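You operate a simulated robot arm through the tools that you are given. There is no shell and no other tool. Be economical: measure what you need, move in short steps, check, and stop when the job is done.

Carry out the task below with a simulated robot arm. There is one attempt and no reset: what you move stays moved.

JOB
Take the crock on the dresser top and put it away on the upper shelf. Then fetch the beaker from the rubber mat and stand it on the table right of the large jack. Then take the flask from the top of the herb bench and put it on the small table. Do these in the order given. Set down upright: crock, beaker, flask.

The check looks at the end state, three seconds after you hand in, the way a careful person would. Anything else that was tipped, shoved, dropped, spilled or broken makes it a failure.

ROBOT AND FRAMES
A 7-joint arm with a two-finger parallel gripper on a trunk, on a base that drives. Base frame: it is fixed to the floor where the robot stands at the start and does not move with it; the origin is under the middle of the robot, x ahead of it, y to its left, z up. Lengths are in mm, angles in degrees, forces in N, time in s.
With the tool pointing down near the work surface it reaches from about 100 to 500 mm from the robot's upright axis, wherever it stands. Its first joint turns from -166.0 to 166.0 degrees. Places, roughly: beaker [750, 3000, 1000]; flask [-5500, 0, 1000]; shelf (231x25 cm) [-4620, 3140, 1640]; small table (26x17 cm) [-1180, 1780, 780]; table right of the large jack (15x15 cm) [-2540, 1380, 760]. Payload 1.57 kg.
The tool frame sits at the grasp point between the pads (the TCP): z along the fingers, y along the line on which they close. The tips reach 30 mm beyond it. The gripper opens to 80 mm. The fingers are 17 mm wide and 12 mm thick; the gripper's body (40 by 82 mm) begins 80 mm behind the TCP.
Orientation is that of the tool frame in the base frame, as a unit quaternion [x, y, z, w]. With the fingers straight down and closing along the base's y, the tool's x points along the base's -x, its y along +y and its z along -z.

CONTROLS
- The arm moves only by the tool play_rows. Its argument "steps" is text: rows parted by semicolons, each of 7 numbers parted by spaces: the shift along the tool's x, y, z in mm, then the turn, a rotation vector about the tool's x, y, z in degrees, then the gripper command, from -1 (fully open) to 1 (shut), values between in proportion. In form: tx ty tz ax ay az fingers; .... A call has 1 to 10 rows; each row is the pose to reach, as a shift and turn from the pose commanded when the call began, along the tool's axes at that moment. A row lasts 0.2 s, in which the tool goes at most 50 mm and 8.6 degrees; a call with a longer step from one row to the next is refused whole, and so is a gripper value outside its range. Where a pose cannot be reached the arm comes as near as it can. A force on the tool above 40 N (or 10 N above the force at the start of the call, whichever is more), or a blocked arm, ends the call early, and 0.2 s more pass. The fingers move at their own pace (about 72 mm/s each) and stop on an object; they squeeze with about 40 N. The grip force told is the motor's: it shows also when the fingers shut on nothing. Time passes only in rows, and 0.2 s behind the last, so rows that repeat a pose let the fingers close. The reply holds the time, the measured pose of the TCP, the force on the tool along the base axes, the opening and the grip force, in the units named above and with some noise, with the torque about the TCP (base axes, N m) and any sound that the robot's microphone picked up.
- Cameras (640 x 400 px; columns grow to the right, rows downward): "scene" is now at [241.2, 17.8, 1654.5]; the picture's right is [0.24, -0.97, 0.00], its down [-0.81, -0.20, -0.56] and it looks along [0.54, 0.13, -0.83] (base axes); focal length 276 px, centre (320, 200). "wrist" rides on the gripper at [72, -7, -122] in the tool frame; the picture's right is [0.09, 1.00, 0.00], its down [-0.84, 0.08, -0.54] and it looks along [-0.54, 0.05, 0.84] (tool axes); focal length 238 px, centre (320, 200). There is no depth. A picture from a camera that has moved, and an enlarged one, comes with that camera's place and axes in the base frame and with its lens.
- capture(camera): a new picture of that camera. It takes no simulated time.
- move_column(by): slides the trunk up (or, below 0, down) by that many mm; the arm and the scene camera ride with it, the base frame stays. It gives what a move gives, with no picture.
- base_move(legs): drives the robot by 1 to 6 legs, each [ahead, left, turn to the left] in mm, mm and degrees, along the robot's own axes; the way and the turn of a leg run together, so that a leg with both is an arc; at most 1500 mm and 180 degrees a leg. The arm and the cameras ride along, it lands a little off, and it stops where it bumps. It gives what a move gives.
- pan_tilt(pan, tilt): turns the head with the scene camera to pan (to the left, within 86 degrees either way) and tilt (down, from -29 to 69), counted from straight ahead of the robot. It gives what a move gives.
- enlarge(camera, box): a new picture of the part [left, top, right, bottom] of that camera's present view, enlarged. It takes no simulated time.
- close_job(): hands the job in; it is judged then, once.

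Go step by step. Nothing tells you exact positions but the pictures and the camera data: compare them with the known pose of the tool, close in by small moves and look again before you grip or let go. The budget is 165 turns and 128 pictures, counting those below and the enlarged ones. Unless the task says otherwise, let go and move clear before handing in.

The tools are called after ">>>" by a JSON object that holds its "api" and its "payload". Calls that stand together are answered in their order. play_rows: Moves the arm, as the interface text tells. Its arguments: {"type":"object","properties":{"steps":{"type":"string"}},"required":["steps"]} The other tools are called the same way: move_column (by) slides the trunk up or down; base_move (legs) drives the base; pan_tilt (pan, tilt) turns the head that bears the scene camera; capture (camera) takes a picture; enlarge (camera, box) takes an enlarged picture of a part of a camera's view; close_job () hands the job in.

At the start:

```text
t: 0.0
position: [414.2, -15.0, 1109.9]
ee_rot: [0.0, 1.0, 0.0, 0.002]
wrist_force: [0.8, 0.1, 0.7]
moment: [-0.02, 0.0, 0.0]
finger_gap: 80.0
gripper_force: 0.1
trunk travel left (down, up): [-902.0, 88.0]
robot x, y, heading: [-1.3, -4.4, -0.2]
head pan, tilt: [13.7, 56.1]
```

scene: 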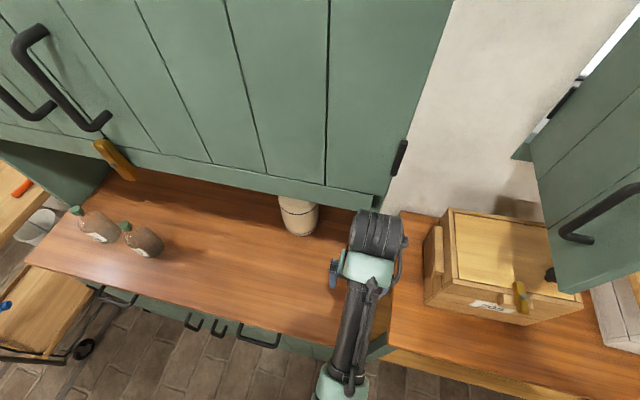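
wrist: 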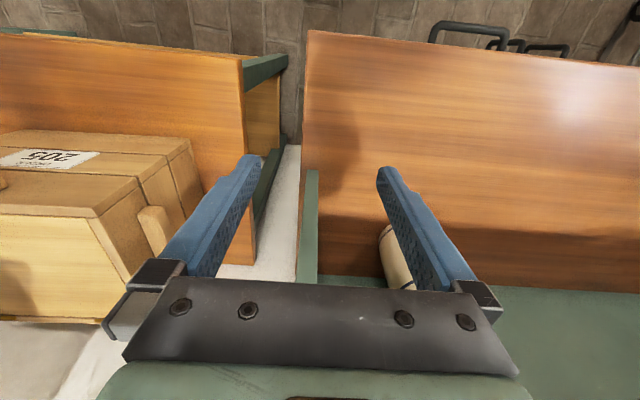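

I see a cream crock under the wall cabinet, near [660, 185, 900], with bottles further left. I'll look at it closer and survey the room.

>>> {"api": "enlarge", "payload": {"camera": "scene", "box": [220, 150, 380, 250]}}

>>> {"api": "pan_tilt", "payload": {"pan": 14, "tilt": 20}}

>>> {"api": "capture", "payload": {"camera": "scene"}}

>>> {"api": "pan_tilt", "payload": {"pan": 80, "tilt": 20}}

>>> {"api": "capture", "payload": {"camera": "scene"}}

```text
4.00 times, centred on (300, 200) of scene
camera zoom: at [241.2, 17.8, 1654.5], right [0.24, -0.97, 0.0], down [-0.81, -0.2, -0.56], along [0.54, 0.13, -0.83], focal length 1102 px, centre (400, 200)
```

zoom: 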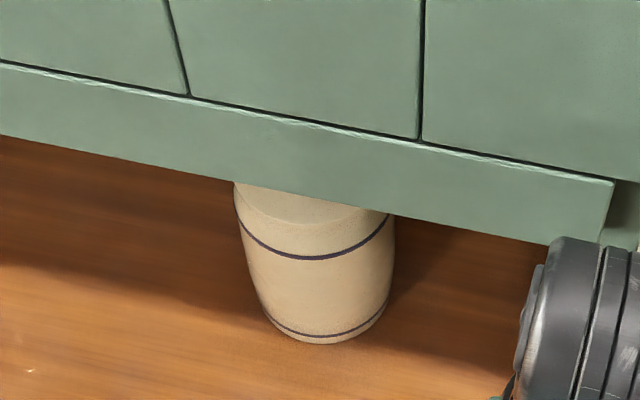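

```text
t: 1.0
position: [412.8, -14.1, 1108.7]
ee_rot: [0.0, 1.0, 0.001, 0.002]
wrist_force: [-0.1, 0.0, 0.6]
moment: [0.0, 0.0, -0.03]
finger_gap: 80.0
gripper_force: 0.0
trunk travel left (down, up): [-902.0, 88.0]
robot x, y, heading: [2.7, 1.1, 0.0]
head pan, tilt: [14.0, 20.0]
```

```text
124 pictures are left
camera scene: at [262.7, 23.5, 1707.9], right [0.24, -0.97, 0.0], down [-0.33, -0.08, -0.94], along [0.91, 0.23, -0.34], focal length 276 px, centre (320, 200)
```

scene: 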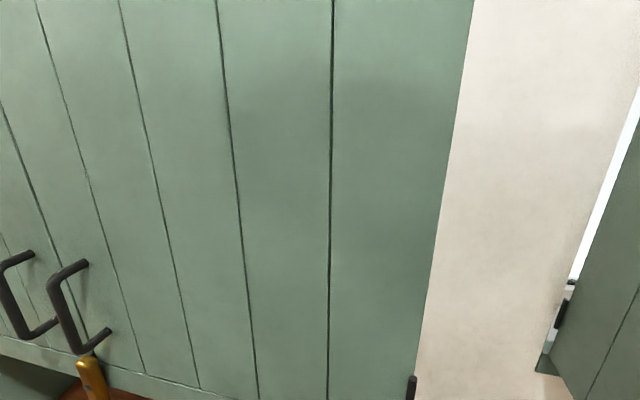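

```text
t: 2.4
position: [413.7, -15.6, 1109.4]
ee_rot: [0.0, 1.0, 0.0, 0.002]
wrist_force: [-0.1, 1.0, 0.1]
moment: [-0.02, -0.02, -0.01]
finger_gap: 79.9
gripper_force: 0.0
trunk travel left (down, up): [-902.0, 88.0]
robot x, y, heading: [-0.9, 0.1, -0.1]
head pan, tilt: [80.0, 20.0]
```

```text
123 pictures are left
camera scene: at [188.6, 92.7, 1708.0], right [0.98, -0.17, 0.0], down [-0.06, -0.34, -0.94], along [0.16, 0.93, -0.34], focal length 276 px, centre (320, 200)
```

scene: 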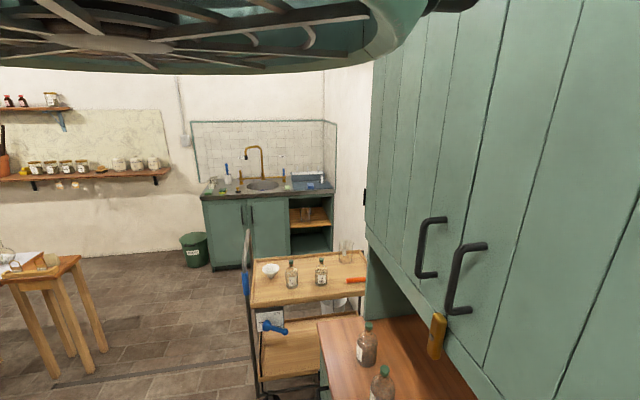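

The crock may be wide, so I need a level view of it. First I'll check the right side before driving.

>>> {"api": "pan_tilt", "payload": {"pan": -80, "tilt": 25}}

>>> {"api": "capture", "payload": {"camera": "scene"}}

>>> {"api": "pan_tilt", "payload": {"pan": 40, "tilt": 60}}

>>> {"api": "capture", "payload": {"camera": "scene"}}

```text
t: 4.8
position: [413.2, -15.6, 1109.8]
ee_rot: [-0.001, 1.0, 0.0, 0.002]
wrist_force: [-0.7, -0.9, -0.4]
moment: [-0.02, 0.0, 0.0]
finger_gap: 80.1
gripper_force: 0.0
trunk travel left (down, up): [-902.0, 88.0]
robot x, y, heading: [-4.6, 0.5, -0.2]
head pan, tilt: [-80.0, 25.0]
```

```text
122 pictures are left
camera scene: at [188.4, -89.7, 1699.9], right [-0.98, -0.17, 0.0], down [-0.07, 0.42, -0.91], along [0.16, -0.89, -0.42], focal length 276 px, centre (320, 200)
```

scene: 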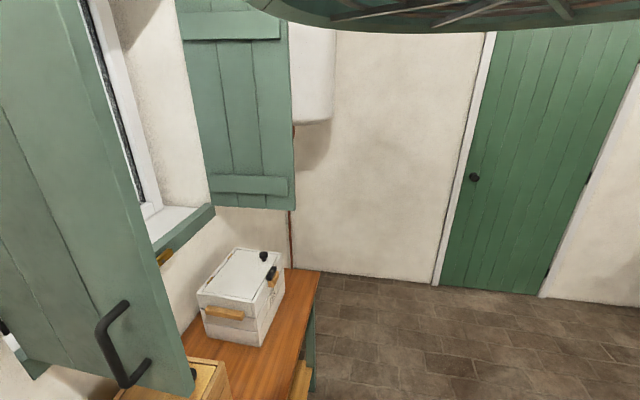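

```text
t: 6.8
position: [412.9, -15.2, 1109.4]
ee_rot: [0.0, 1.0, 0.001, 0.002]
wrist_force: [0.3, 0.8, 0.6]
moment: [0.0, -0.02, -0.03]
finger_gap: 80.0
gripper_force: 0.1
trunk travel left (down, up): [-902.0, 88.0]
robot x, y, heading: [-0.8, -2.3, 0.1]
head pan, tilt: [40.0, 60.0]
```

```text
121 pictures are left
camera scene: at [223.4, 43.8, 1649.9], right [0.64, -0.77, 0.0], down [-0.66, -0.56, -0.5], along [0.38, 0.32, -0.87], focal length 276 px, centre (320, 200)
```

scene: 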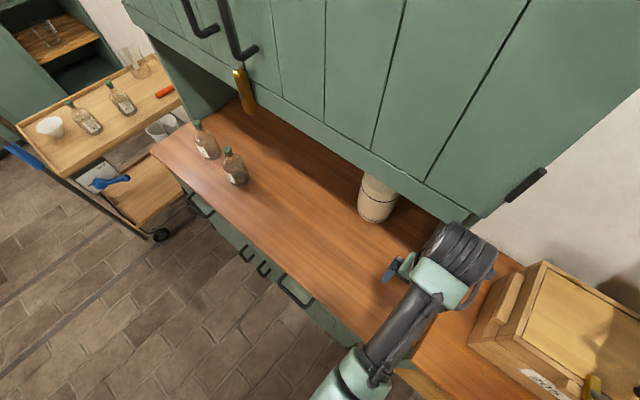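

The floor around is clear. I'll back off and lower the trunk for a level look at the crock.

>>> {"api": "base_move", "payload": {"legs": [[-450, 0, 0]]}}

>>> {"api": "move_column", "payload": {"by": -480}}

>>> {"api": "pan_tilt", "payload": {"pan": 0, "tilt": 5}}

>>> {"api": "capture", "payload": {"camera": "scene"}}

```text
t: 9.5
position: [-26.6, -15.3, 1109.2]
ee_rot: [-0.001, 1.0, 0.0, 0.002]
wrist_force: [0.0, 0.1, -0.1]
moment: [0.02, 0.05, -0.01]
finger_gap: 80.0
gripper_force: 0.0
trunk travel left (down, up): [-902.0, 88.0]
robot x, y, heading: [-438.0, -2.0, 0.1]
head pan, tilt: [40.0, 60.0]
```

```text
refused: -480 is not a number from -400 to 400
```

```text
t: 10.8
position: [-28.0, -14.8, 1109.9]
ee_rot: [0.0, 1.0, 0.001, 0.002]
wrist_force: [-0.7, -0.5, -0.3]
moment: [-0.01, 0.0, -0.01]
finger_gap: 80.0
gripper_force: 0.1
trunk travel left (down, up): [-902.0, 88.0]
robot x, y, heading: [-439.8, 0.3, 0.0]
head pan, tilt: [0.0, 5.0]
```

```text
120 pictures are left
camera scene: at [-176.8, 1.1, 1732.3], right [0.0, -1.0, 0.0], down [-0.09, 0.0, -1.0], along [1.0, 0.0, -0.09], focal length 276 px, centre (320, 200)
```

scene: 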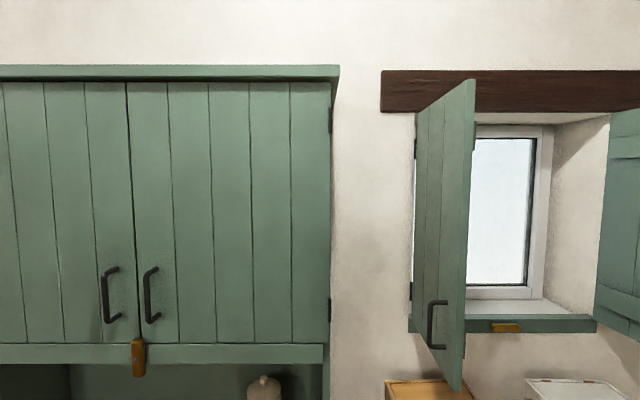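

>>> {"api": "move_column", "payload": {"by": -400}}

>>> {"api": "pan_tilt", "payload": {"pan": 0, "tilt": 12}}

>>> {"api": "capture", "payload": {"camera": "scene"}}

>>> {"api": "enlarge", "payload": {"camera": "scene", "box": [200, 150, 360, 250]}}

```text
t: 14.6
position: [-28.4, -14.0, 709.5]
ee_rot: [0.0, 1.0, 0.0, 0.002]
wrist_force: [-0.3, 0.2, -0.7]
moment: [0.01, -0.01, -0.04]
finger_gap: 80.0
gripper_force: 0.1
trunk travel left (down, up): [-502.0, 488.0]
robot x, y, heading: [-442.8, 2.4, 0.1]
head pan, tilt: [0.0, 5.0]
```

```text
t: 15.3
position: [-28.2, -14.7, 710.4]
ee_rot: [-0.001, 1.0, 0.0, 0.002]
wrist_force: [0.0, 0.3, -0.6]
moment: [-0.02, -0.01, -0.03]
finger_gap: 80.0
gripper_force: 0.1
trunk travel left (down, up): [-502.0, 488.0]
robot x, y, heading: [-437.1, -1.4, 0.0]
head pan, tilt: [0.0, 12.0]
```

```text
119 pictures are left
camera scene: at [-175.3, 1.0, 1321.1], right [0.0, -1.0, 0.0], down [-0.21, 0.0, -0.98], along [0.98, 0.0, -0.21], focal length 276 px, centre (320, 200)
```

scene: 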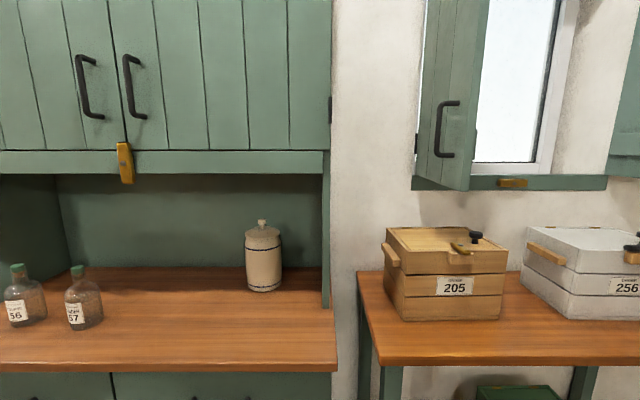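

```text
4.00 times, centred on (280, 200) of scene
camera zoom: at [-175.3, 1.0, 1321.1], right [0.0, -1.0, 0.0], down [-0.21, 0.0, -0.98], along [0.98, 0.0, -0.21], focal length 1102 px, centre (480, 200)
```

zoom: 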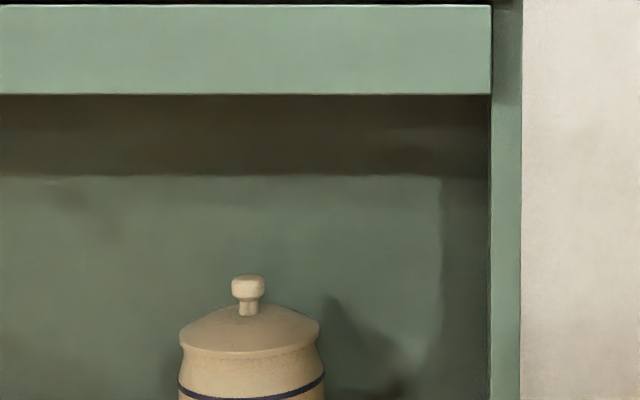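

The crock has a lid with a knob near [655, 183, 1073]; its body (~115 mm) is too wide for the gripper, so I'll take it by the knob with a level tool. Turning the tool to point forward here, in free space.

>>> {"api": "play_rows", "payload": {"steps": "-15 0 -10 0 -8 0 -1; -30 0 -20 0 -16 0 -1; -45 0 -30 0 -24 0 -1; -60 0 -40 0 -32 0 -1; -75 0 -50 0 -40 0 -1; -90 0 -60 0 -48 0 -1; -100 0 -70 0 -56 0 -1; -110 0 -80 0 -64 0 -1; -120 0 -90 0 -72 0 -1; -130 0 -100 0 -80 0 -1"}}

>>> {"api": "capture", "payload": {"camera": "wrist"}}

```text
t: 17.5
position: [100.5, -16.6, 810.5]
ee_rot: [0.001, 0.765, -0.001, 0.644]
wrist_force: [-0.7, -0.6, -0.3]
moment: [0.0, -0.02, 0.02]
finger_gap: 80.2
gripper_force: 0.1
trunk travel left (down, up): [-502.0, 488.0]
robot x, y, heading: [-440.2, 1.5, -0.0]
head pan, tilt: [0.0, 12.0]
```

```text
117 pictures are left
camera wrist: at [-31.4, -22.2, 761.0], right [-0.02, 1.0, -0.09], down [-0.39, 0.08, 0.92], along [0.92, 0.05, 0.39], focal length 238 px, centre (320, 200)
```

wrist: 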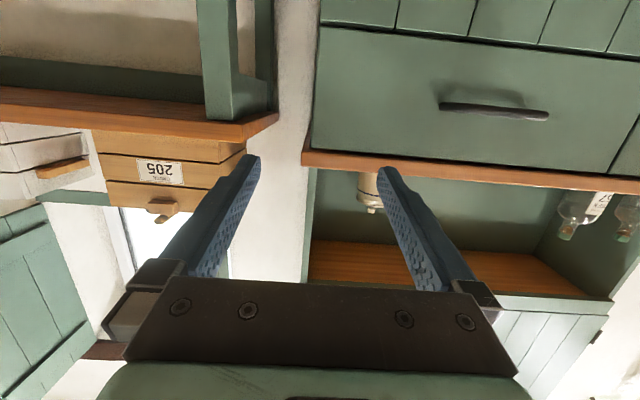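

>>> {"api": "play_rows", "payload": {"steps": "0 0 0 0 -4.9 0 -1; 0 0 0 0 -9.8 0 -1"}}

>>> {"api": "move_column", "payload": {"by": 262}}

>>> {"api": "base_move", "payload": {"legs": [[0, 198, 0], [300, 0, 0]]}}

>>> {"api": "capture", "payload": {"camera": "wrist"}}

>>> {"api": "pan_tilt", "payload": {"pan": 0, "tilt": 35}}

>>> {"api": "capture", "payload": {"camera": "scene"}}

```text
t: 18.1
position: [101.0, -15.1, 810.1]
ee_rot: [-0.001, 0.706, 0.001, 0.708]
wrist_force: [0.2, 0.0, 0.5]
moment: [0.0, -0.01, 0.01]
finger_gap: 80.0
gripper_force: 0.1
trunk travel left (down, up): [-502.0, 488.0]
robot x, y, heading: [-440.4, 0.5, -0.0]
head pan, tilt: [0.0, 12.0]
```

```text
t: 20.8
position: [101.2, -16.5, 1072.4]
ee_rot: [0.001, 0.707, -0.001, 0.708]
wrist_force: [-0.5, 0.0, -0.5]
moment: [0.0, 0.0, -0.01]
finger_gap: 79.9
gripper_force: 0.1
trunk travel left (down, up): [-764.0, 226.0]
robot x, y, heading: [-439.6, 0.4, 0.0]
head pan, tilt: [0.0, 12.0]
```

```text
t: 24.0
position: [406.9, 185.2, 1071.0]
ee_rot: [0.0, 0.707, 0.0, 0.707]
wrist_force: [-0.1, 0.4, 0.1]
moment: [-0.01, -0.03, 0.02]
finger_gap: 80.1
gripper_force: 0.0
trunk travel left (down, up): [-764.0, 226.0]
robot x, y, heading: [-140.2, 201.9, 0.1]
head pan, tilt: [0.0, 12.0]
```

```text
116 pictures are left
camera wrist: at [285.6, 178.5, 1000.7], right [0.0, 1.0, -0.09], down [-0.54, 0.08, 0.84], along [0.84, 0.05, 0.54], focal length 238 px, centre (320, 200)
```

wrist: 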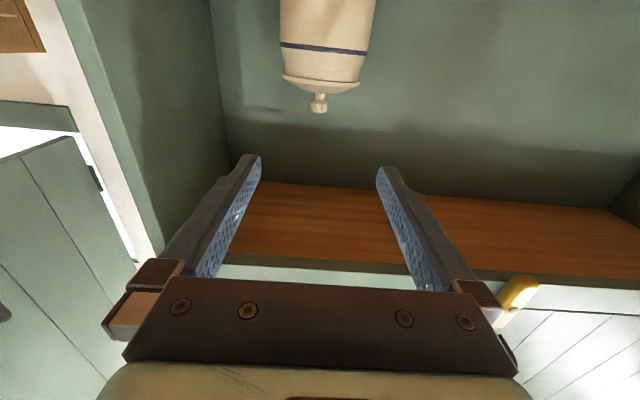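

```text
t: 24.9
position: [406.9, 184.6, 1072.2]
ee_rot: [0.0, 0.707, 0.0, 0.707]
wrist_force: [0.3, 0.3, -0.8]
moment: [0.01, 0.02, -0.01]
finger_gap: 80.1
gripper_force: 0.0
trunk travel left (down, up): [-764.0, 226.0]
robot x, y, heading: [-135.4, 201.4, -0.3]
head pan, tilt: [0.0, 35.0]
```

```text
115 pictures are left
camera scene: at [125.5, 201.6, 1546.3], right [0.0, -1.0, 0.0], down [-0.57, 0.0, -0.82], along [0.82, 0.0, -0.57], focal length 276 px, centre (320, 200)
```

scene: 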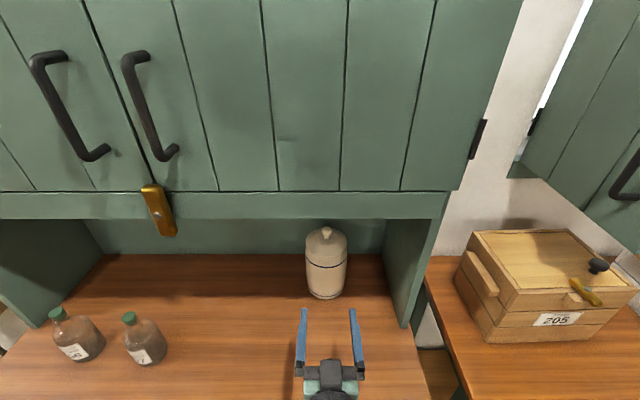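

>>> {"api": "enlarge", "payload": {"camera": "wrist", "box": [256, 50, 384, 130]}}

>>> {"api": "enlarge", "payload": {"camera": "scene", "box": [262, 200, 390, 280]}}

```text
5.00 times, centred on (320, 90) of wrist
camera zoom: at [285.4, 178.5, 1000.8], right [0.0, 1.0, -0.09], down [-0.54, 0.08, 0.84], along [0.84, 0.05, 0.54], focal length 1192 px, centre (320, 750)
```

zoom: 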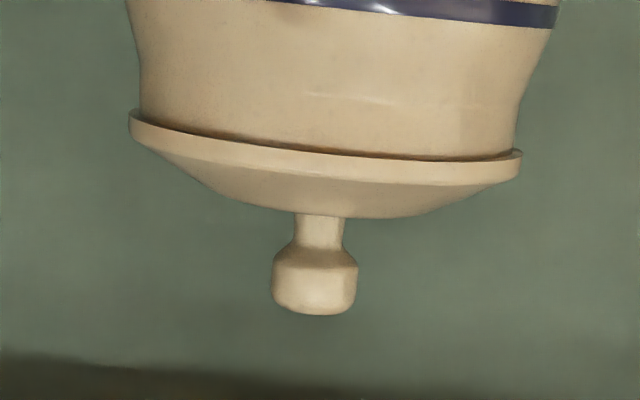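

```text
5.00 times, centred on (326, 240) of scene
camera zoom: at [125.5, 201.6, 1546.3], right [0.0, -1.0, 0.0], down [-0.57, 0.0, -0.82], along [0.82, 0.0, -0.57], focal length 1378 px, centre (290, 0)
```

zoom: 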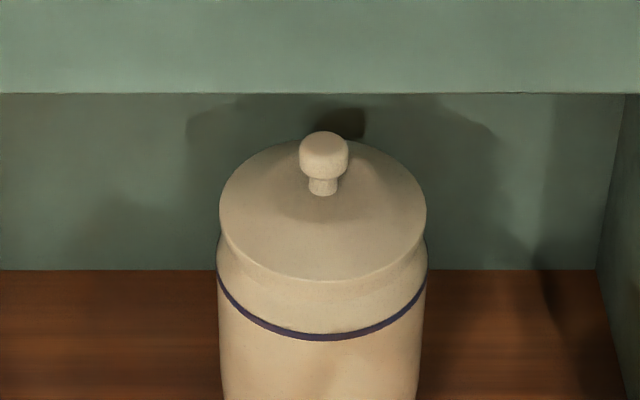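

Triangulating from both views puts the knob cap at [664, 184, 1076]. I'll drive closer, then move in with the arm.

>>> {"api": "base_move", "payload": {"legs": [[140, 0, 0]]}}

>>> {"api": "capture", "payload": {"camera": "wrist"}}

```text
t: 26.2
position: [549.8, 184.2, 1073.3]
ee_rot: [0.0, 0.707, 0.0, 0.707]
wrist_force: [0.3, -1.0, 0.6]
moment: [-0.02, -0.04, -0.01]
finger_gap: 80.1
gripper_force: 0.0
trunk travel left (down, up): [-764.0, 226.0]
robot x, y, heading: [6.1, 197.9, -0.1]
head pan, tilt: [0.0, 35.0]
```

```text
112 pictures are left
camera wrist: at [427.5, 178.3, 1000.6], right [0.0, 1.0, -0.09], down [-0.54, 0.08, 0.84], along [0.84, 0.05, 0.54], focal length 238 px, centre (320, 200)
```

wrist: 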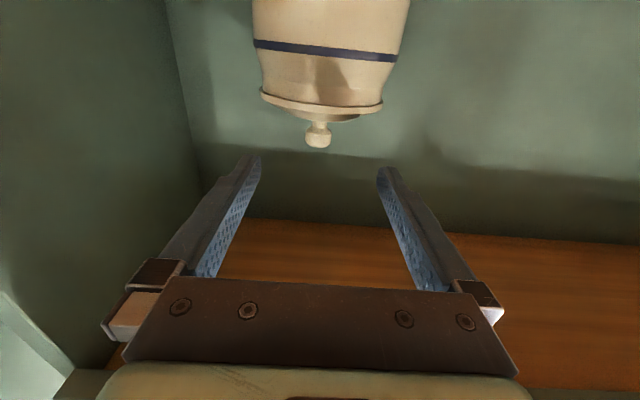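

>>> {"api": "play_rows", "payload": {"steps": "-3 0 30 0 0 0 -1; -3 0 60 0 0 0 -1; -3 0 90 0 0 0 -1; -3 0 105 0 0 0 -1; -3 0 114 0 0 0 -1"}}

>>> {"api": "capture", "payload": {"camera": "wrist"}}

>>> {"api": "enlarge", "payload": {"camera": "scene", "box": [240, 180, 400, 280]}}

```text
t: 27.4
position: [663.0, 182.9, 1074.3]
ee_rot: [0.0, 0.707, 0.0, 0.707]
wrist_force: [0.4, -0.3, 0.1]
moment: [0.01, 0.03, 0.0]
finger_gap: 79.8
gripper_force: 0.1
trunk travel left (down, up): [-764.0, 226.0]
robot x, y, heading: [4.6, 202.1, -0.1]
head pan, tilt: [0.0, 35.0]
```

```text
111 pictures are left
camera wrist: at [541.6, 177.1, 1003.8], right [0.0, 1.0, -0.09], down [-0.54, 0.08, 0.84], along [0.84, 0.05, 0.54], focal length 238 px, centre (320, 200)
```

wrist: 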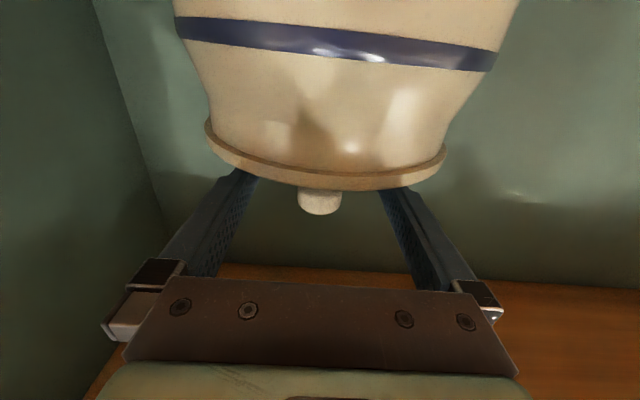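

```text
4.00 times, centred on (320, 230) of scene
camera zoom: at [267.5, 201.5, 1546.1], right [0.0, -1.0, 0.0], down [-0.57, 0.0, -0.82], along [0.82, 0.0, -0.57], focal length 1102 px, centre (320, 80)
```

zoom: 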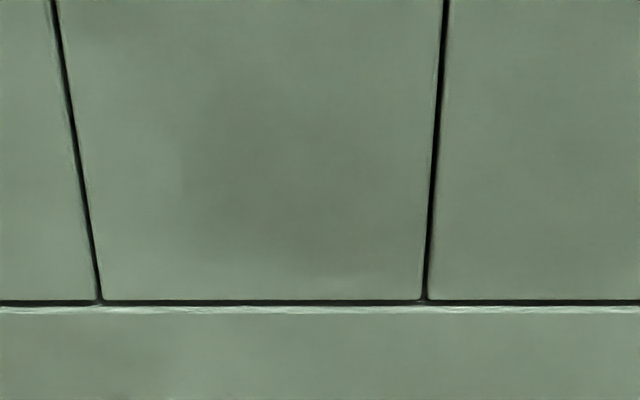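

The knob lies between the pads. I'll close on it.

>>> {"api": "play_rows", "payload": {"steps": "0 0 0 0 0 0 0.3; 0 0 0 0 0 0 1; 0 0 0 0 0 0 1; 0 0 0 0 0 0 1; 0 0 0 0 0 0 1"}}

>>> {"api": "play_rows", "payload": {"steps": "-4 0 0 0 0 0 1; -10 0 0 0 0 0 1; -16 0 0 0 0 0 1; -16 0 0 0 0 0 1"}}

>>> {"api": "capture", "payload": {"camera": "wrist"}}

```text
t: 28.6
position: [663.4, 183.0, 1074.8]
ee_rot: [0.001, 0.707, -0.001, 0.707]
wrist_force: [1.6, -1.5, -0.3]
moment: [-0.11, -0.01, -0.06]
finger_gap: 25.4
gripper_force: 36.7
trunk travel left (down, up): [-764.0, 226.0]
robot x, y, heading: [4.9, 197.2, -0.2]
head pan, tilt: [0.0, 35.0]
```

```text
t: 29.6
position: [663.2, 183.2, 1093.9]
ee_rot: [0.0, 0.704, 0.001, 0.71]
wrist_force: [1.0, 0.6, 2.0]
moment: [-0.01, 0.23, -0.02]
finger_gap: 0.0
gripper_force: 21.8
trunk travel left (down, up): [-764.0, 226.0]
robot x, y, heading: [5.8, 202.8, 0.1]
head pan, tilt: [0.0, 35.0]
```

```text
109 pictures are left
camera wrist: at [542.6, 177.9, 1021.9], right [0.0, 1.0, -0.09], down [-0.55, 0.08, 0.83], along [0.84, 0.05, 0.55], focal length 238 px, centre (320, 200)
```

wrist: 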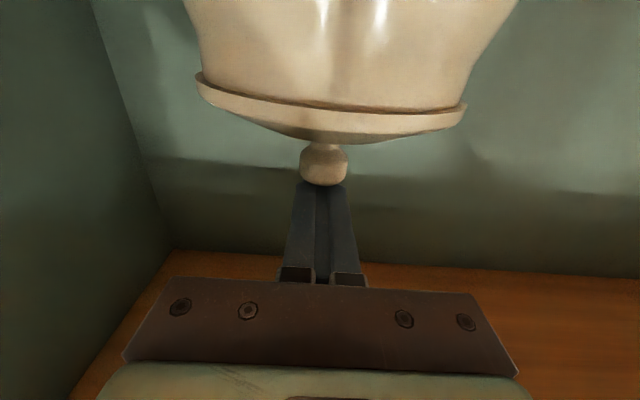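

The grip slipped off the rounded cap. I'll back off, open, and look at the stem beneath the cap for a grip there instead.

>>> {"api": "play_rows", "payload": {"steps": "-8 0 0 0 0 0 1; -8 0 -45 0 0 0 0; -8 0 -90 0 0 0 -1; 10 0 -90 0 0 0 -1; 33 0 -90 0 0 0 -1; 33 0 -90 0 0 0 -1"}}

>>> {"api": "enlarge", "payload": {"camera": "wrist", "box": [240, 80, 400, 180]}}

>>> {"api": "capture", "payload": {"camera": "wrist"}}

```text
t: 31.1
position: [570.6, 181.7, 1057.0]
ee_rot: [0.001, 0.707, 0.001, 0.707]
wrist_force: [0.0, -0.4, -0.3]
moment: [-0.02, 0.0, -0.03]
finger_gap: 80.1
gripper_force: 0.0
trunk travel left (down, up): [-764.0, 226.0]
robot x, y, heading: [4.1, 201.9, 0.0]
head pan, tilt: [0.0, 35.0]
```

```text
4.00 times, centred on (320, 130) of wrist
camera zoom: at [449.2, 176.8, 984.6], right [0.0, 1.0, -0.09], down [-0.54, 0.08, 0.84], along [0.84, 0.05, 0.54], focal length 953 px, centre (320, 480)
```

zoom: 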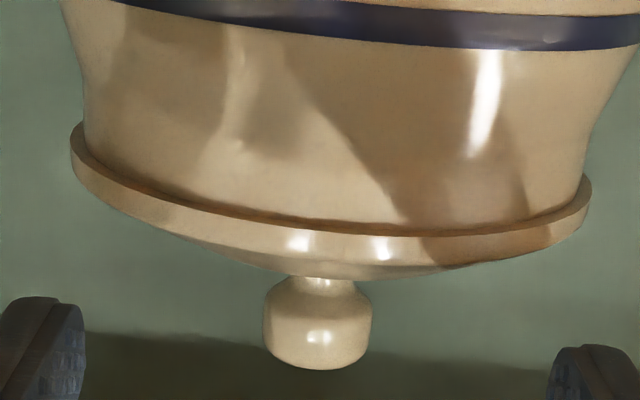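

```text
107 pictures are left
camera wrist: at [449.2, 176.8, 984.6], right [0.0, 1.0, -0.09], down [-0.54, 0.08, 0.84], along [0.84, 0.05, 0.54], focal length 238 px, centre (320, 200)
```

wrist: 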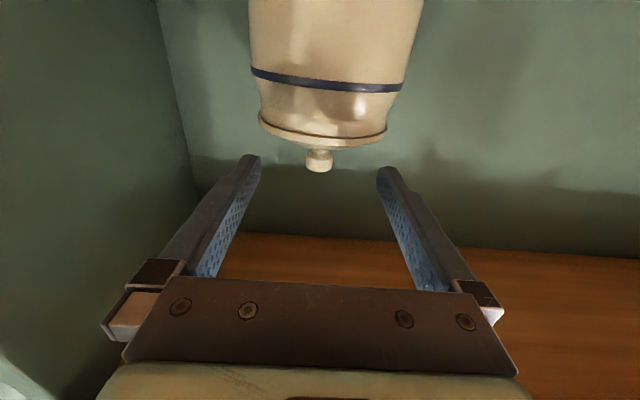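

>>> {"api": "play_rows", "payload": {"steps": "-4 1 40 0 0 0 -1; -4 1 80 0 0 0 -1; -4 1 94 0 0 0 -1; -4 1 94 0 0 0 0; -4 1 94 0 0 0 1; -4 1 94 0 0 0 1; -4 1 94 0 0 0 1; -4 1 94 0 0 0 1"}}

>>> {"api": "capture", "payload": {"camera": "wrist"}}

```text
t: 31.6
position: [610.8, 161.7, 1054.4]
ee_rot: [0.025, 0.702, -0.008, 0.711]
wrist_force: [0.6, 0.0, 3.7]
moment: [0.0, 0.34, -0.03]
finger_gap: 79.8
gripper_force: 0.0
out of reach, approached as far as the arm can: row 2
trunk travel left (down, up): [-764.0, 226.0]
robot x, y, heading: [6.1, 201.8, 0.1]
head pan, tilt: [0.0, 35.0]
stopped in row 2: the force on the tool passed its limit at 62 N (the readings are from after the stop); the commanded pose is now the measured one
```

```text
106 pictures are left
camera wrist: at [490.1, 162.8, 981.7], right [0.05, 1.0, -0.07], down [-0.55, 0.08, 0.83], along [0.83, 0.0, 0.55], focal length 238 px, centre (320, 200)
```

wrist: 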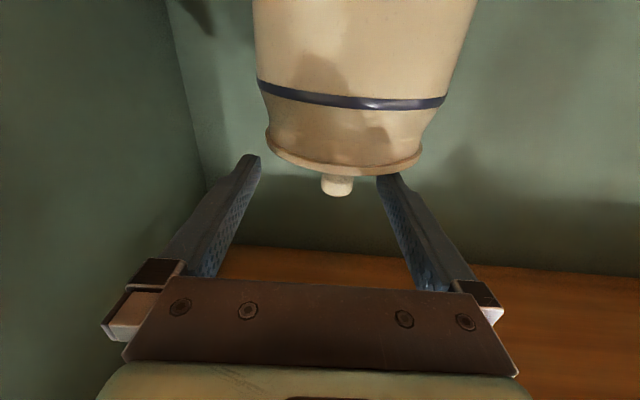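

Something stopped the move at 62 N. I'll back out a little and look at the arm and the crock.

>>> {"api": "play_rows", "payload": {"steps": "-5 0 -20 0 0 0 -1; -15 0 -60 0 0 0 -1"}}

>>> {"api": "pan_tilt", "payload": {"pan": 0, "tilt": 65}}

>>> {"api": "capture", "payload": {"camera": "scene"}}

>>> {"api": "capture", "payload": {"camera": "wrist"}}

```text
t: 32.2
position: [548.3, 160.4, 1068.5]
ee_rot: [0.024, 0.704, -0.009, 0.71]
wrist_force: [-0.4, -0.4, 0.5]
moment: [0.01, 0.04, 0.01]
finger_gap: 80.1
gripper_force: 0.1
trunk travel left (down, up): [-764.0, 226.0]
robot x, y, heading: [9.2, 206.7, 0.1]
head pan, tilt: [0.0, 35.0]
```

```text
t: 33.2
position: [549.1, 160.6, 1067.1]
ee_rot: [0.025, 0.704, -0.01, 0.71]
wrist_force: [0.7, 0.2, 0.5]
moment: [0.0, 0.0, 0.01]
finger_gap: 80.0
gripper_force: 0.1
trunk travel left (down, up): [-764.0, 226.0]
robot x, y, heading: [5.1, 202.5, -0.0]
head pan, tilt: [0.0, 65.0]
```

```text
105 pictures are left
camera scene: at [240.2, 201.6, 1506.4], right [0.0, -1.0, 0.0], down [-0.91, 0.0, -0.42], along [0.42, 0.0, -0.91], focal length 276 px, centre (320, 200)
```

scene: 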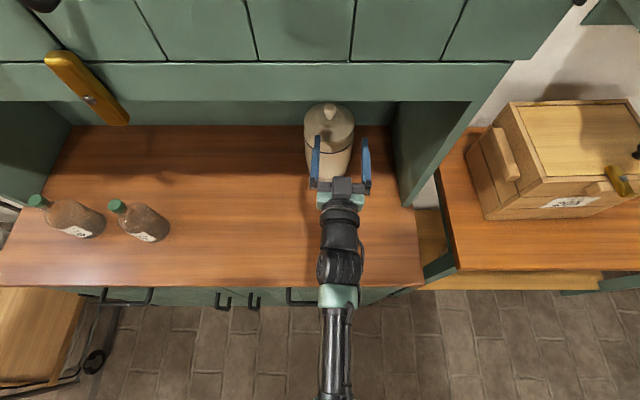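

```text
104 pictures are left
camera wrist: at [428.4, 161.7, 995.1], right [0.05, 1.0, -0.07], down [-0.54, 0.09, 0.83], along [0.84, 0.0, 0.55], focal length 238 px, centre (320, 200)
```

wrist: 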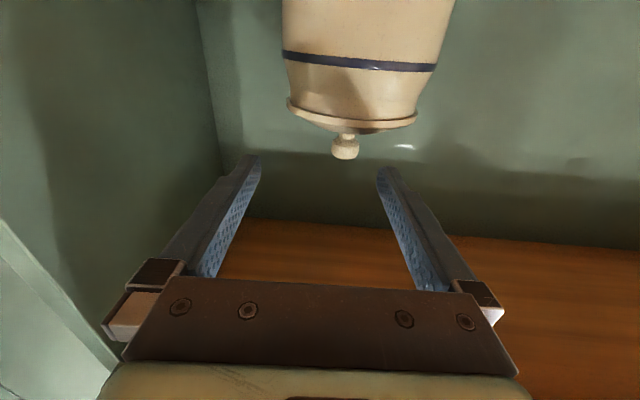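

The arm's elbow is low, right at the dresser's front edge, which probably caused the stop; the crock still stands upright. I'll back the base off, raise the trunk and lower the tool relative to it to lift the elbow.

>>> {"api": "base_move", "payload": {"legs": [[-120, 0, 0]]}}

>>> {"api": "move_column", "payload": {"by": 160}}

>>> {"api": "play_rows", "payload": {"steps": "30 3 0 0 0 0 -1; 60 6 0 0 0 0 -1; 90 10 0 0 0 0 -1; 120 15 0 0 0 0 -1; 145 20 0 0 0 0 -1; 165 22 0 0 0 0 -1"}}

>>> {"api": "capture", "payload": {"camera": "scene"}}

```text
t: 34.4
position: [432.8, 159.8, 1067.0]
ee_rot: [0.024, 0.704, -0.01, 0.71]
wrist_force: [-1.0, 1.1, -0.9]
moment: [0.03, 0.02, -0.02]
finger_gap: 80.0
gripper_force: 0.1
trunk travel left (down, up): [-764.0, 226.0]
robot x, y, heading: [-109.4, 199.1, 0.2]
head pan, tilt: [0.0, 65.0]
```

```text
t: 36.2
position: [432.6, 160.4, 1228.8]
ee_rot: [0.024, 0.704, -0.009, 0.71]
wrist_force: [-0.2, 0.7, -0.2]
moment: [0.01, 0.0, -0.03]
finger_gap: 80.0
gripper_force: 0.1
trunk travel left (down, up): [-924.0, 66.0]
robot x, y, heading: [-108.0, 203.9, -0.1]
head pan, tilt: [0.0, 65.0]
```

```text
t: 37.6
position: [438.9, 186.1, 1063.7]
ee_rot: [0.024, 0.704, -0.009, 0.71]
wrist_force: [-0.3, 0.2, 0.1]
moment: [0.03, -0.01, 0.02]
finger_gap: 80.3
gripper_force: 0.0
trunk travel left (down, up): [-924.0, 66.0]
robot x, y, heading: [-107.1, 203.5, -0.1]
head pan, tilt: [0.0, 65.0]
```

```text
103 pictures are left
camera scene: at [124.4, 201.8, 1666.3], right [0.0, -1.0, 0.0], down [-0.91, 0.0, -0.42], along [0.42, 0.0, -0.91], focal length 276 px, centre (320, 200)
```

scene: 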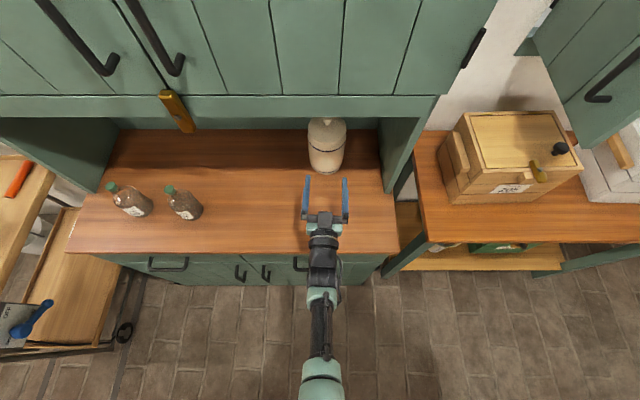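

>>> {"api": "play_rows", "payload": {"steps": "0 0 0 -2.7 0.5 -1.2 -1; 2 0 0 -2.7 0.5 -1.2 -1"}}

>>> {"api": "base_move", "payload": {"legs": [[112, 0, 0]]}}

>>> {"api": "enlarge", "payload": {"camera": "wrist", "box": [240, 80, 400, 180]}}

```text
t: 38.2
position: [437.2, 185.0, 1061.4]
ee_rot: [0.0, 0.708, -0.001, 0.706]
wrist_force: [0.0, -0.6, 0.0]
moment: [0.03, 0.0, -0.03]
finger_gap: 79.8
gripper_force: 0.1
trunk travel left (down, up): [-924.0, 66.0]
robot x, y, heading: [-108.0, 200.6, -0.1]
head pan, tilt: [0.0, 65.0]
```

```text
t: 39.5
position: [548.4, 182.7, 1062.5]
ee_rot: [0.001, 0.707, -0.001, 0.707]
wrist_force: [0.0, 0.1, 0.0]
moment: [-0.02, -0.02, -0.01]
finger_gap: 80.1
gripper_force: 0.0
trunk travel left (down, up): [-924.0, 66.0]
robot x, y, heading: [7.3, 196.9, -0.0]
head pan, tilt: [0.0, 65.0]
```

```text
4.00 times, centred on (320, 130) of wrist
camera zoom: at [426.6, 178.0, 990.8], right [0.0, 1.0, -0.09], down [-0.54, 0.08, 0.84], along [0.84, 0.05, 0.54], focal length 953 px, centre (320, 480)
```

zoom: 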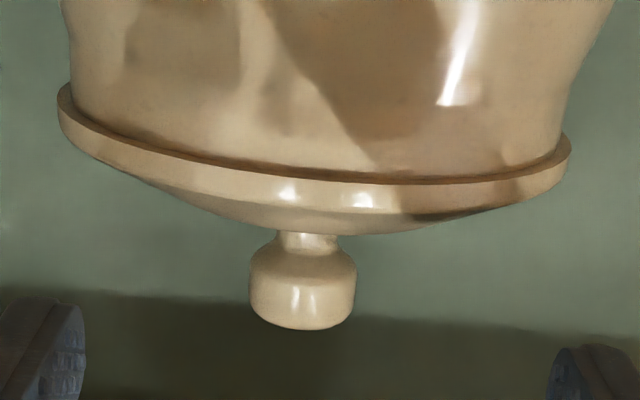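

The knob is centred between the fingers, and its stem is at about z 1060. I'll go in slowly at that height.

>>> {"api": "play_rows", "payload": {"steps": "2 -1 25 0 0 0 -1; 2 -1 50 0 0 0 -1; 2 -1 70 0 0 0 -1; 2 -1 85 0 0 0 -1; 2 -1 98 0 0 0 -1"}}

>>> {"api": "capture", "payload": {"camera": "wrist"}}

```text
t: 40.7
position: [644.2, 181.7, 1062.7]
ee_rot: [0.001, 0.707, -0.002, 0.707]
wrist_force: [0.8, 0.2, -0.2]
moment: [0.0, 0.02, -0.04]
finger_gap: 79.9
gripper_force: 0.0
out of reach, approached as far as the arm can: row 5
trunk travel left (down, up): [-924.0, 66.0]
robot x, y, heading: [-0.3, 200.3, -0.6]
head pan, tilt: [0.0, 65.0]
```

```text
101 pictures are left
camera wrist: at [523.1, 175.6, 991.9], right [0.0, 1.0, -0.09], down [-0.54, 0.08, 0.84], along [0.84, 0.05, 0.54], focal length 238 px, centre (320, 200)
```

wrist: 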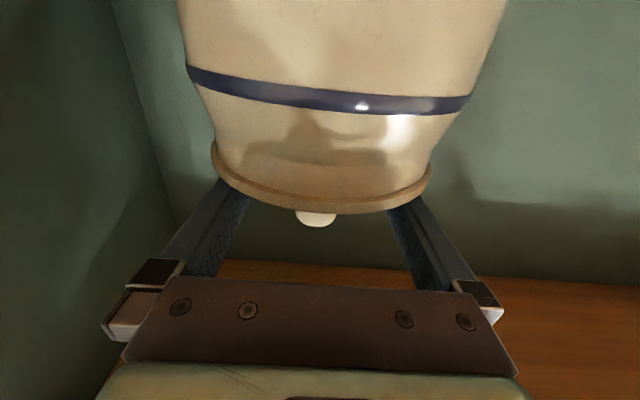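

>>> {"api": "play_rows", "payload": {"steps": "2 0 -2 0 0 0 -1; 2 0 -2 0 0 0 0; 2 0 -2 0 0 0 1; 2 0 -2 0 0 0 1; 2 0 -2 0 0 0 1; 2 0 -2 0 0 0 1; 2 0 -2 0 0 0 1"}}

>>> {"api": "capture", "payload": {"camera": "wrist"}}

```text
t: 42.3
position: [641.7, 181.1, 1060.4]
ee_rot: [0.001, 0.708, -0.001, 0.706]
wrist_force: [-0.6, -0.2, 0.1]
moment: [0.23, -0.11, 0.13]
finger_gap: 24.8
gripper_force: 35.5
trunk travel left (down, up): [-924.0, 66.0]
robot x, y, heading: [2.6, 202.7, -0.0]
head pan, tilt: [0.0, 65.0]
```

```text
100 pictures are left
camera wrist: at [520.2, 175.4, 990.0], right [0.0, 1.0, -0.09], down [-0.54, 0.08, 0.84], along [0.84, 0.05, 0.54], focal length 238 px, centre (320, 200)
```

wrist: 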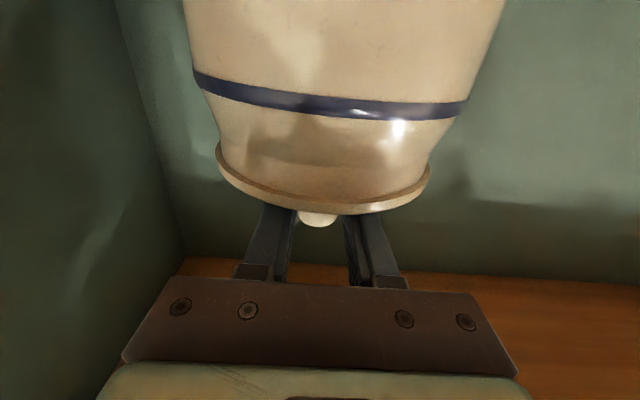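

>>> {"api": "play_rows", "payload": {"steps": "-1 0 0 0 0 0 1; -2 0 0 0 0 0 1; -3 0 0 0 0 0 1; -3 0 0 0 0 0 1"}}

>>> {"api": "enlarge", "payload": {"camera": "wrist", "box": [200, 130, 440, 280]}}

```text
t: 43.3
position: [641.7, 182.3, 1062.3]
ee_rot: [0.0, 0.709, -0.001, 0.705]
wrist_force: [0.1, 0.5, 0.0]
moment: [0.0, 0.01, 0.01]
finger_gap: 24.7
gripper_force: 36.1
trunk travel left (down, up): [-924.0, 66.0]
robot x, y, heading: [-1.6, 199.4, 0.0]
head pan, tilt: [0.0, 65.0]
```

```text
2.67 times, centred on (320, 205) of wrist
camera zoom: at [519.5, 176.7, 992.2], right [0.0, 1.0, -0.09], down [-0.54, 0.08, 0.84], along [0.84, 0.05, 0.54], focal length 636 px, centre (320, 187)
```

zoom: 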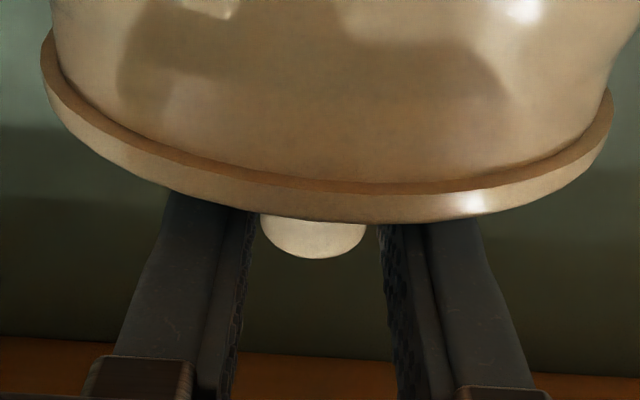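

>>> {"api": "play_rows", "payload": {"steps": "-2 0 0 0 0 0 1; -4 0 0 0 0 0 1; -6 0 0 0 0 0 1; -8 0 0 0 0 0 1; -8 0 0 0 0 0 1"}}

>>> {"api": "enlarge", "payload": {"camera": "wrist", "box": [200, 130, 440, 280]}}

```text
t: 44.5
position: [642.9, 180.4, 1070.8]
ee_rot: [0.001, 0.708, -0.001, 0.707]
wrist_force: [-0.6, -0.5, -8.3]
moment: [-0.03, 0.04, 0.01]
finger_gap: 24.7
gripper_force: 36.3
trunk travel left (down, up): [-924.0, 66.0]
robot x, y, heading: [2.0, 201.2, -0.2]
head pan, tilt: [0.0, 65.0]
```

```text
2.67 times, centred on (320, 205) of wrist
camera zoom: at [520.6, 175.5, 1000.4], right [0.0, 1.0, -0.09], down [-0.54, 0.08, 0.84], along [0.84, 0.05, 0.54], focal length 636 px, centre (320, 187)
```

zoom: 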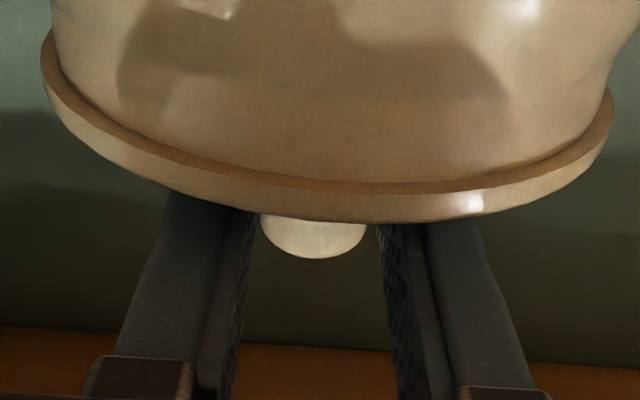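

The whole crock is hanging from the gripper now (8.3 N, with no slip). I'll lift a bit more and carry it out backward.

>>> {"api": "play_rows", "payload": {"steps": "-5 0 0 0 0 0 1; -10 0 0 0 0 0 1; -15 0 0 0 0 0 1; -20 0 0 0 0 0 1; -25 0 0 0 0 0 1"}}

>>> {"api": "base_move", "payload": {"legs": [[-150, 0, 0]]}}

>>> {"api": "base_move", "payload": {"legs": [[-450, 0, 0]]}}

>>> {"api": "pan_tilt", "payload": {"pan": 0, "tilt": 40}}

>>> {"api": "capture", "payload": {"camera": "scene"}}

```text
t: 45.7
position: [643.5, 180.9, 1097.4]
ee_rot: [0.001, 0.708, -0.001, 0.706]
wrist_force: [0.2, -0.5, -8.8]
moment: [-0.01, 0.03, -0.03]
finger_gap: 25.0
gripper_force: 36.2
trunk travel left (down, up): [-924.0, 66.0]
robot x, y, heading: [-0.1, 202.1, -0.2]
head pan, tilt: [0.0, 65.0]
```

```text
t: 47.0
position: [499.0, 183.9, 1096.4]
ee_rot: [0.0, 0.708, 0.0, 0.706]
wrist_force: [0.7, 0.2, -8.7]
moment: [-0.01, -0.03, -0.01]
finger_gap: 24.7
gripper_force: 36.4
trunk travel left (down, up): [-924.0, 66.0]
robot x, y, heading: [-141.2, 201.6, 0.3]
head pan, tilt: [0.0, 65.0]
```

```text
t: 49.7
position: [49.9, 181.8, 1097.8]
ee_rot: [0.001, 0.708, -0.001, 0.706]
wrist_force: [-0.1, -0.2, -9.3]
moment: [0.01, 0.03, 0.03]
finger_gap: 24.6
gripper_force: 36.0
trunk travel left (down, up): [-924.0, 66.0]
robot x, y, heading: [-588.2, 201.0, -0.1]
head pan, tilt: [0.0, 65.0]
```

```text
t: 50.6
position: [50.0, 181.4, 1096.3]
ee_rot: [0.002, 0.709, -0.002, 0.705]
wrist_force: [-1.0, -0.1, -8.6]
moment: [0.01, 0.03, 0.01]
finger_gap: 24.3
gripper_force: 36.1
trunk travel left (down, up): [-924.0, 66.0]
robot x, y, heading: [-589.4, 203.3, -0.3]
head pan, tilt: [0.0, 40.0]
```

```text
97 pictures are left
camera scene: at [-330.9, 201.7, 1698.2], right [0.0, -1.0, 0.0], down [-0.64, 0.0, -0.76], along [0.76, 0.0, -0.64], focal length 276 px, centre (320, 200)
```

scene: 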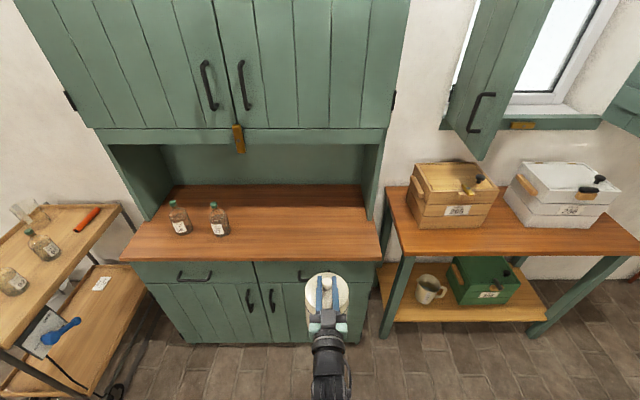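

The crock is carried clear. I'll retract the arm and survey the room for a route to the shelf.

>>> {"api": "play_rows", "payload": {"steps": "0 0 -25 0 0 0 1; 0 0 -50 0 0 0 1; 0 0 -75 0 0 0 1; 0 0 -100 0 0 0 1; 0 0 -125 0 0 0 1; 0 0 -150 0 0 0 1"}}

>>> {"api": "pan_tilt", "payload": {"pan": 86, "tilt": 15}}

>>> {"api": "capture", "payload": {"camera": "scene"}}

>>> {"api": "base_move", "payload": {"legs": [[0, 0, 90]]}}

>>> {"api": "capture", "payload": {"camera": "scene"}}

>>> {"api": "pan_tilt", "payload": {"pan": 40, "tilt": 15}}

>>> {"api": "capture", "payload": {"camera": "scene"}}

```text
t: 52.0
position: [-101.3, 182.6, 1096.7]
ee_rot: [0.001, 0.708, -0.002, 0.706]
wrist_force: [-0.2, 0.1, -8.3]
moment: [-0.02, 0.04, 0.01]
finger_gap: 24.8
gripper_force: 36.2
trunk travel left (down, up): [-924.0, 66.0]
robot x, y, heading: [-591.3, 201.4, -0.4]
head pan, tilt: [0.0, 40.0]
```

```text
t: 53.6
position: [-100.1, 182.9, 1097.0]
ee_rot: [0.003, 0.708, -0.003, 0.706]
wrist_force: [-0.6, 0.1, -8.7]
moment: [0.01, 0.03, -0.02]
finger_gap: 24.6
gripper_force: 35.6
trunk travel left (down, up): [-924.0, 66.0]
robot x, y, heading: [-588.4, 199.0, 0.0]
head pan, tilt: [85.9, 15.0]
```

```text
96 pictures are left
camera scene: at [-409.5, 295.0, 1738.0], right [1.0, -0.07, 0.0], down [-0.02, -0.26, -0.97], along [0.07, 0.96, -0.26], focal length 276 px, centre (320, 200)
```

scene: 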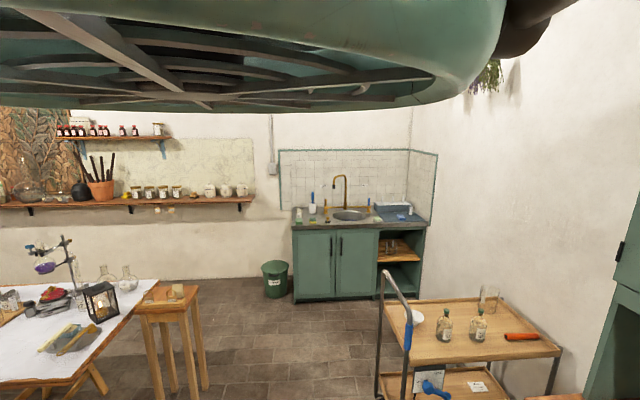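

```text
t: 57.7
position: [-548.7, 689.4, 1097.5]
ee_rot: [-0.489, 0.513, 0.487, 0.511]
wrist_force: [0.0, -0.3, -8.7]
moment: [-0.06, 0.0, -0.03]
finger_gap: 24.6
gripper_force: 36.0
trunk travel left (down, up): [-924.0, 66.0]
robot x, y, heading: [-591.3, 200.1, 87.5]
head pan, tilt: [85.9, 15.0]
```

```text
95 pictures are left
camera scene: at [-672.1, 384.3, 1738.0], right [0.12, 0.99, 0.0], down [0.26, -0.03, -0.97], along [-0.96, 0.11, -0.26], focal length 276 px, centre (320, 200)
```

scene: 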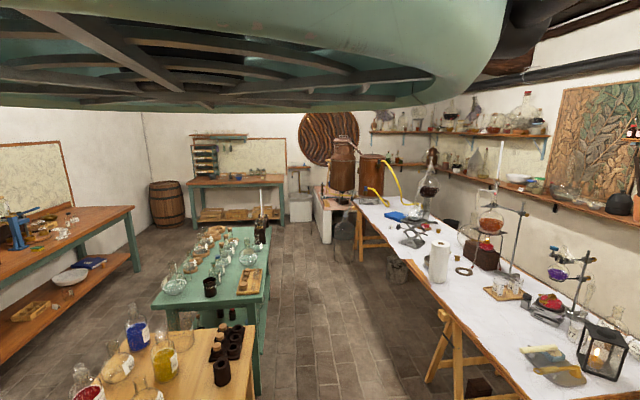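

```text
t: 58.9
position: [-548.9, 690.0, 1097.6]
ee_rot: [-0.489, 0.514, 0.486, 0.511]
wrist_force: [0.3, 0.7, -9.3]
moment: [-0.04, 0.04, -0.02]
finger_gap: 24.7
gripper_force: 35.8
trunk travel left (down, up): [-924.0, 66.0]
robot x, y, heading: [-591.0, 199.1, 87.5]
head pan, tilt: [40.0, 15.0]
```

```text
94 pictures are left
camera scene: at [-636.0, 447.5, 1738.0], right [0.8, 0.61, 0.0], down [0.16, -0.21, -0.97], along [-0.59, 0.77, -0.26], focal length 276 px, centre (320, 200)
```

scene: 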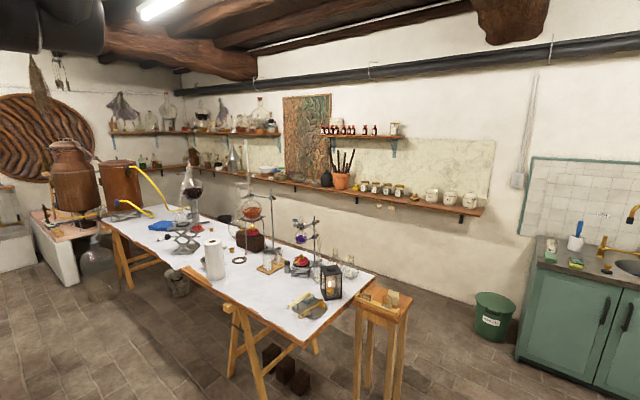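

The upper shelf, with glassware on it, is on the far wall at x about -5800 to -3450, z about 1640. Before driving there I'll test in free space how high the arm lifts the crock.

>>> {"api": "move_column", "payload": {"by": 66}}

>>> {"api": "play_rows", "payload": {"steps": "-20 0 0 0 0 0 1; -50 0 0 0 0 0 1; -80 0 0 0 0 0 1; -110 0 0 0 0 0 1; -140 0 0 0 0 0 1; -170 0 0 0 0 0 1; -200 0 0 0 0 0 1; -230 0 0 0 0 0 1; -260 0 0 0 0 0 1; -280 0 0 0 0 0 1"}}

>>> {"api": "play_rows", "payload": {"steps": "-20 0 0 0 0 0 1; -50 0 0 0 0 0 1; -80 0 0 0 0 0 1; -110 0 0 0 0 0 1; -140 0 0 0 0 0 1; -170 0 0 0 0 0 1; -200 0 0 0 0 0 1; -230 0 0 0 0 0 1; -260 0 0 0 0 0 1; -280 0 0 0 0 0 1"}}

```text
t: 59.9
position: [-549.6, 688.9, 1163.6]
ee_rot: [-0.489, 0.513, 0.486, 0.511]
wrist_force: [-0.1, -0.2, -9.3]
moment: [-0.03, 0.02, -0.01]
finger_gap: 24.4
gripper_force: 36.2
trunk travel left (down, up): [-990.0, 0.0]
robot x, y, heading: [-590.6, 201.4, 87.4]
head pan, tilt: [40.0, 15.0]
```

```text
t: 62.1
position: [-550.8, 692.7, 1442.9]
ee_rot: [-0.489, 0.514, 0.486, 0.511]
wrist_force: [-0.3, 0.0, -8.5]
moment: [-0.04, -0.01, 0.01]
finger_gap: 24.7
gripper_force: 36.4
trunk travel left (down, up): [-990.0, 0.0]
robot x, y, heading: [-593.3, 204.2, 87.2]
head pan, tilt: [40.0, 15.0]
```

```text
t: 64.3
position: [-550.3, 690.1, 1724.9]
ee_rot: [-0.489, 0.514, 0.485, 0.511]
wrist_force: [0.7, -0.9, -9.4]
moment: [-0.02, -0.01, -0.01]
finger_gap: 24.5
gripper_force: 36.1
out of reach, approached as far as the arm can: row 3, 4, 5, 6, 7, 8, 9
trunk travel left (down, up): [-990.0, 0.0]
robot x, y, heading: [-590.0, 204.2, 87.5]
head pan, tilt: [40.0, 15.0]
```

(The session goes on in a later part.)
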